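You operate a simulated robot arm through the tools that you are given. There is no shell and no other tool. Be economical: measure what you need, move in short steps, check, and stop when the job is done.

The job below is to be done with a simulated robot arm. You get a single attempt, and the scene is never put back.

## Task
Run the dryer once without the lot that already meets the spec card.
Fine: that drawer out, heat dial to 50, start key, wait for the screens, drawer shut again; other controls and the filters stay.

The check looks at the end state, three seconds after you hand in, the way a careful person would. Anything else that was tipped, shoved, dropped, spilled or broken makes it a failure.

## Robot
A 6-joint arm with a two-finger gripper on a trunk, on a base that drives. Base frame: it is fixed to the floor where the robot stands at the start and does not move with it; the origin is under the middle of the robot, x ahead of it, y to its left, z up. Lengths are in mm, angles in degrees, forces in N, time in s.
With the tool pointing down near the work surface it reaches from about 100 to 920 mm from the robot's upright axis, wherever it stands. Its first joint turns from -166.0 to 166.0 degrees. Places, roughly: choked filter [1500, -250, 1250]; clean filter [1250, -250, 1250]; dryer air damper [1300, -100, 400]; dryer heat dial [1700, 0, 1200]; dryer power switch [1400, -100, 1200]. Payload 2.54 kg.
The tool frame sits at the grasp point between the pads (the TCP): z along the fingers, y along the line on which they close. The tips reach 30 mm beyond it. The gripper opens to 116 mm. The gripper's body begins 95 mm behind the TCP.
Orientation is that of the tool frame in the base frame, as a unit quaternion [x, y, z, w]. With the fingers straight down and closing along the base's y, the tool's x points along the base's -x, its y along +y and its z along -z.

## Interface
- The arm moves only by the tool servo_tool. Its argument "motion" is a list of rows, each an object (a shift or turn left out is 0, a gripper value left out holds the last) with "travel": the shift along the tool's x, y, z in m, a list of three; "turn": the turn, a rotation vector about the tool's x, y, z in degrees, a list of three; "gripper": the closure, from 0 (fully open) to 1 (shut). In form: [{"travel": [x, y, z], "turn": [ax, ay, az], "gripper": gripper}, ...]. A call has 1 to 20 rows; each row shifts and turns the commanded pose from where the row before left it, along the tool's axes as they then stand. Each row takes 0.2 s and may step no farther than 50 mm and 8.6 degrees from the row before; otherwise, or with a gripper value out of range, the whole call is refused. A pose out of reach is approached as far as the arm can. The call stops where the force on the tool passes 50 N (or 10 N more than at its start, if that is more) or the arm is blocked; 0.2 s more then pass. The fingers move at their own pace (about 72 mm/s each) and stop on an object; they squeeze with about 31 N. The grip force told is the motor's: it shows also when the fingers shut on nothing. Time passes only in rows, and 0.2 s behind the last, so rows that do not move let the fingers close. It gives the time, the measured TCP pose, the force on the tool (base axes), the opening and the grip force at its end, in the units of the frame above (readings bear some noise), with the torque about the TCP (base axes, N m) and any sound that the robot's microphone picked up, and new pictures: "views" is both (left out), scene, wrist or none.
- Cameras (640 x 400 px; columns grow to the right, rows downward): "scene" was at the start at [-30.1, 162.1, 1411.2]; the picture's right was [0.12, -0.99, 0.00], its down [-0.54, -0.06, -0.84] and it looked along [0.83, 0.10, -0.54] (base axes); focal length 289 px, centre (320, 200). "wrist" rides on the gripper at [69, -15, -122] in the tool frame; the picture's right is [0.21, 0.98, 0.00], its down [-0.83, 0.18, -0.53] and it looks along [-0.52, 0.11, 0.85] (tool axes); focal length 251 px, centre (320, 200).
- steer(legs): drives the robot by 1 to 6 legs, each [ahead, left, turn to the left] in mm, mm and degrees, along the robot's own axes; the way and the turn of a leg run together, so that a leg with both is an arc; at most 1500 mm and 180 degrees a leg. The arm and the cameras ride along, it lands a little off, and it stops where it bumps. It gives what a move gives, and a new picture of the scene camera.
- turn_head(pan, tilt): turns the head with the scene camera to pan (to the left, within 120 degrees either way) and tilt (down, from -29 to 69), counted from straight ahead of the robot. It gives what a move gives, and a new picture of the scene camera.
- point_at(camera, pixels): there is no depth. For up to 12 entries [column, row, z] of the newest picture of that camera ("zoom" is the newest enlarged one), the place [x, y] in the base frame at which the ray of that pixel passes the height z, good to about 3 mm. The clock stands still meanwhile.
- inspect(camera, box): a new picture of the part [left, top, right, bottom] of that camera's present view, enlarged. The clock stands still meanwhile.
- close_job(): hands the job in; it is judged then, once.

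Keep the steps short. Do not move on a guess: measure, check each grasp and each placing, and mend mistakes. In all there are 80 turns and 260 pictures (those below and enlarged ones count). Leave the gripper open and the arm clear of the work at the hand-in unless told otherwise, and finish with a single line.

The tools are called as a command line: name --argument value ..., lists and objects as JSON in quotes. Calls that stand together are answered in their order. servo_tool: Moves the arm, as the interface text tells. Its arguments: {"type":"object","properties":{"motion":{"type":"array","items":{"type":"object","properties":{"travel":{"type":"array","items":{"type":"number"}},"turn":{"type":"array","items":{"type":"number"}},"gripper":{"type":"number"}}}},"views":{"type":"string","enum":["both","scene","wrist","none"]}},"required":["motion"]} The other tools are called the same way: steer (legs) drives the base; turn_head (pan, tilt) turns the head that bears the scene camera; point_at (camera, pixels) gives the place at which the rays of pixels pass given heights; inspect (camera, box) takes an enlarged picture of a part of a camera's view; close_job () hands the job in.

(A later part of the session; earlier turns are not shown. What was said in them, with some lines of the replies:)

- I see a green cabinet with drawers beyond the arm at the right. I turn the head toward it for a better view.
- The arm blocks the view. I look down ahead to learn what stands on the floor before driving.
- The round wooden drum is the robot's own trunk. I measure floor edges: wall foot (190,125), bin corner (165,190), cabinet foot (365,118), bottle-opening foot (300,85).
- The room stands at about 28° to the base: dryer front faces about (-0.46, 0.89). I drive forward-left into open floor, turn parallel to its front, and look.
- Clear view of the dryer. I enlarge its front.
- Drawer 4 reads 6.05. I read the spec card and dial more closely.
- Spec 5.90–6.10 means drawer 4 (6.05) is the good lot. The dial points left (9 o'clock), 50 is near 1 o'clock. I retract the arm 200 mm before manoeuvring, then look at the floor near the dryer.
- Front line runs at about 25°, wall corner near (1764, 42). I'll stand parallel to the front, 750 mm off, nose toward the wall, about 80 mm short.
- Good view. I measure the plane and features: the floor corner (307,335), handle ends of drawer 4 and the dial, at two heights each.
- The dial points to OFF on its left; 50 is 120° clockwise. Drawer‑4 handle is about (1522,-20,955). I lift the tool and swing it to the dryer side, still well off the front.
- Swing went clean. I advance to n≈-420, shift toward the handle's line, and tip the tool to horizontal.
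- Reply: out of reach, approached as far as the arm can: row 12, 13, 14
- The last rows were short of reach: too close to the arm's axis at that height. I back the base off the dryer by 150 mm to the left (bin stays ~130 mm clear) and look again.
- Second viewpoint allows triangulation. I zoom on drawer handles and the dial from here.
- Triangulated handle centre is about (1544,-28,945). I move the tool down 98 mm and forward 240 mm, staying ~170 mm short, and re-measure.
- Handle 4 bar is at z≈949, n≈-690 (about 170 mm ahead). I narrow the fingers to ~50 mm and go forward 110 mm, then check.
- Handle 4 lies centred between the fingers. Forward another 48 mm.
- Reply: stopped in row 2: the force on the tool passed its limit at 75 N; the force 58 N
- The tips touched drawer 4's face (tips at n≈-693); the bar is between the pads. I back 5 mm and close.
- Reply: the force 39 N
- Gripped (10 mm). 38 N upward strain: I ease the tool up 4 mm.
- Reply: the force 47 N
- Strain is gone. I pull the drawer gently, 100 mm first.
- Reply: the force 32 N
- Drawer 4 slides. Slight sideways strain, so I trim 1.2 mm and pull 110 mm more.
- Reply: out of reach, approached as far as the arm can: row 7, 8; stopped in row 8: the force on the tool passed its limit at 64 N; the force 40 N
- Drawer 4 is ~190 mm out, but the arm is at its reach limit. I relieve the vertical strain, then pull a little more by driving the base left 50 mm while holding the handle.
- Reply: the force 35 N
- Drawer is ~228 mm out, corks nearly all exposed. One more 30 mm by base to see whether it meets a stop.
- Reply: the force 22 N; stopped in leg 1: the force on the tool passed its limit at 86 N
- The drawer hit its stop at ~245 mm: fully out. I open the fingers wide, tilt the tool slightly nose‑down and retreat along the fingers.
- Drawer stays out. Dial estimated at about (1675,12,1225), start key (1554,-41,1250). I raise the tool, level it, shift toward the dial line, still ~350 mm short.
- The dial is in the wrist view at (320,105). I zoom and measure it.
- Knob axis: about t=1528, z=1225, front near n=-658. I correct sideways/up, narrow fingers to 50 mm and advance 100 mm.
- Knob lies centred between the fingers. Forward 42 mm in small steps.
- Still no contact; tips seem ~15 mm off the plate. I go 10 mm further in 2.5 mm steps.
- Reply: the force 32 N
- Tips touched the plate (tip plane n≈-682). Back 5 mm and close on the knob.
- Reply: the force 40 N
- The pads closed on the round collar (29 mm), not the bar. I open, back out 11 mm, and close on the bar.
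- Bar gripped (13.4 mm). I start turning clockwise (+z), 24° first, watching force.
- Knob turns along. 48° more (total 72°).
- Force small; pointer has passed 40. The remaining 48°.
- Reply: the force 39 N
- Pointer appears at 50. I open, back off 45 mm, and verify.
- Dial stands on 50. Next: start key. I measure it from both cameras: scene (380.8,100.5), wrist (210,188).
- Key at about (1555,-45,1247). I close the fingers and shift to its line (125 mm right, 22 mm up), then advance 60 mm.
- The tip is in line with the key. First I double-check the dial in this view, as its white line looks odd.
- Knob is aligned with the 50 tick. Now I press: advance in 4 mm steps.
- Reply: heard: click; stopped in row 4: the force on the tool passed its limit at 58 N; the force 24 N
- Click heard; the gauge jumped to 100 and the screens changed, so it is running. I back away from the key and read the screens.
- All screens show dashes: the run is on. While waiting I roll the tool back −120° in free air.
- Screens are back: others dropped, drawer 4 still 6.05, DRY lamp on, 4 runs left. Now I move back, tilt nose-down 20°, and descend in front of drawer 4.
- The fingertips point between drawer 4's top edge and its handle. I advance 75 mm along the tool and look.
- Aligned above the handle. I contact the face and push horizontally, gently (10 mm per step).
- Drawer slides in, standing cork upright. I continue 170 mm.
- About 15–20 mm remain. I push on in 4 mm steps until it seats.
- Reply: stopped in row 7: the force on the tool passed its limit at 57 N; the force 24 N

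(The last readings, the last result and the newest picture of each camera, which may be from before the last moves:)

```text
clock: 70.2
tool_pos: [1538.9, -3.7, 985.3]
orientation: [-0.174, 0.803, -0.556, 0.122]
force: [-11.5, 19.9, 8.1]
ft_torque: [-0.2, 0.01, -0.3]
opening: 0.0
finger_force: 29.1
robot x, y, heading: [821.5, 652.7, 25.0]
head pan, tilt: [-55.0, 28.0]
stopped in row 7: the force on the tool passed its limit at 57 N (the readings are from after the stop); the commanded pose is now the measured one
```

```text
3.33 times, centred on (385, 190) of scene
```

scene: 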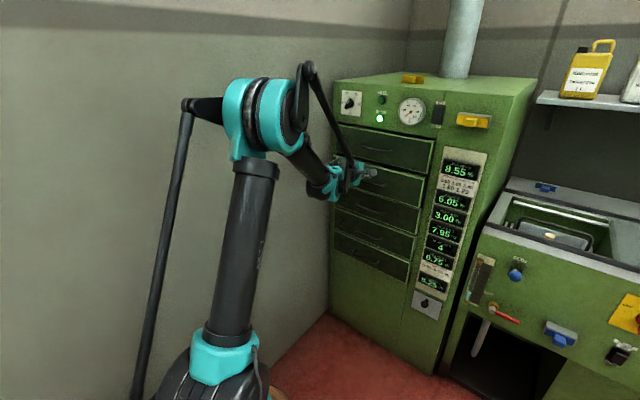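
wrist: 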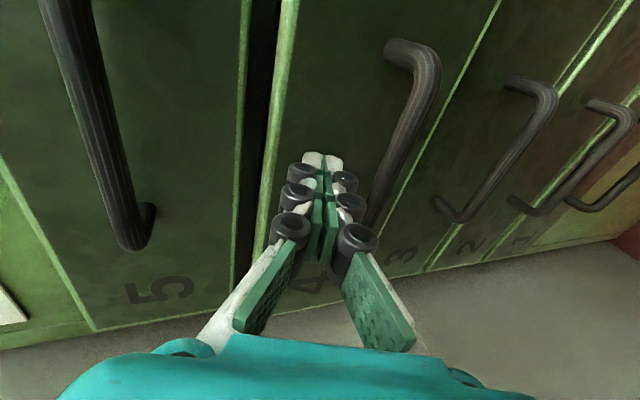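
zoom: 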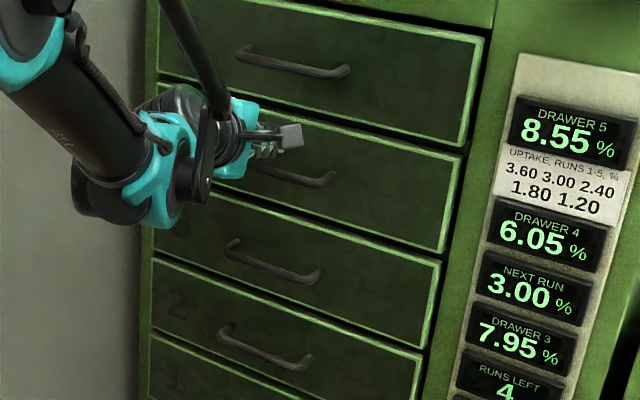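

The drawer is seated (tips at n≈-657, matching the shut position). I retreat 150 mm and open the gripper.

servo_tool --motion '[{"travel": [0, 0, -0.02]}, {"travel": [0, 0, -0.04]}, {"travel": [0, 0, -0.045]}, {"travel": [0, 0, -0.045]}, {"travel": [0, 0, -0.045], "gripper": 0.0}, {"travel": [0, 0, -0.045], "gripper": 0.0}, {"gripper": 0.0}, {"gripper": 0.0}]'

inspect --camera "scene" --box '[320, 70, 480, 310]'

inspect --camera "scene" --box '[334, 84, 398, 128]'

```text
clock: 72.0
tool_pos: [1445.5, 197.2, 1069.2]
orientation: [-0.174, 0.804, -0.556, 0.124]
force: [0.4, -0.4, 0.3]
ft_torque: [0.0, 0.01, -0.03]
opening: 115.9
finger_force: 0.1
robot x, y, heading: [820.9, 655.4, 24.9]
head pan, tilt: [-55.0, 28.0]
```

scene: 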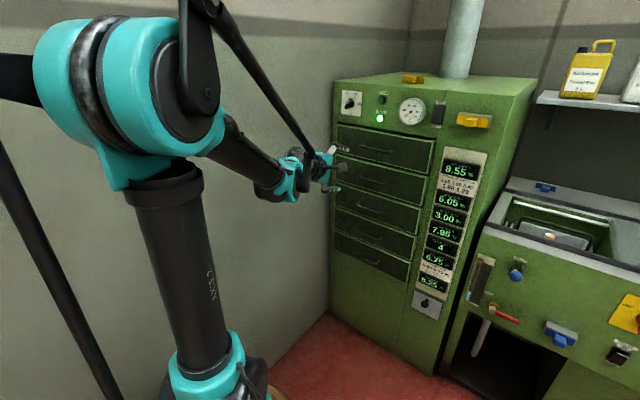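
wrist: 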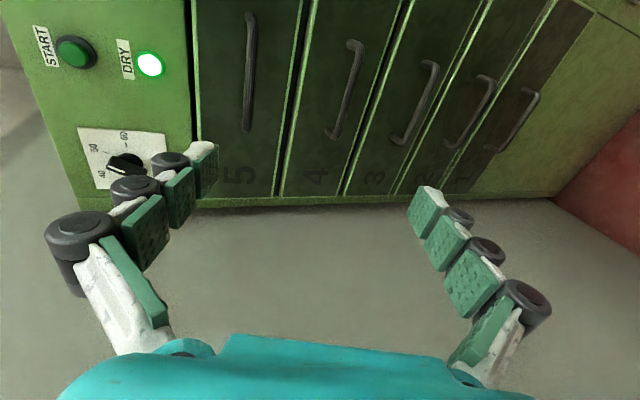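

```text
1.67 times, centred on (400, 190) of scene
```

zoom: 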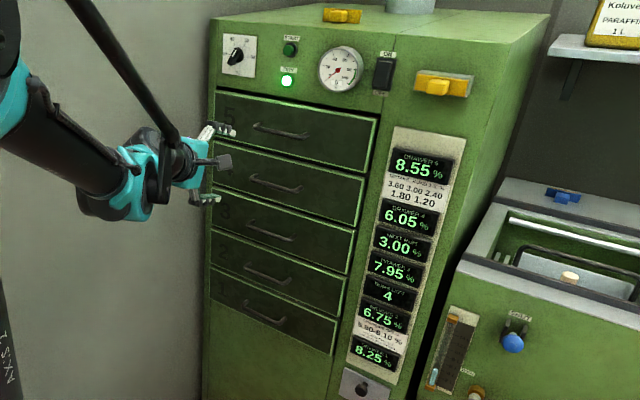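

```text
9.09 times, centred on (366, 106) of scene
```

zoom: 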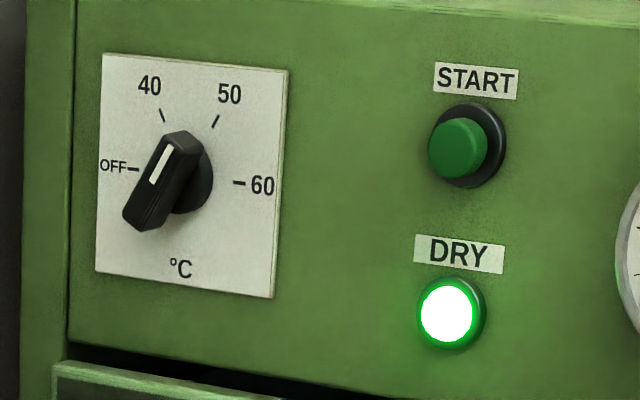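

Drawer 4 is flush with the others, the dial points along the 50 tick, the DRY lamp is on, the filters and power switch are as they were, and the gripper is open and clear. I hand in.

close_job

```text
The job is handed in.
```

Drawer 4 (6.05 %, within spec 5.90–6.10 %) was kept out for one dryer run at 50 and is shut again; the other four lots dried, and the filters and other controls were left as they were.
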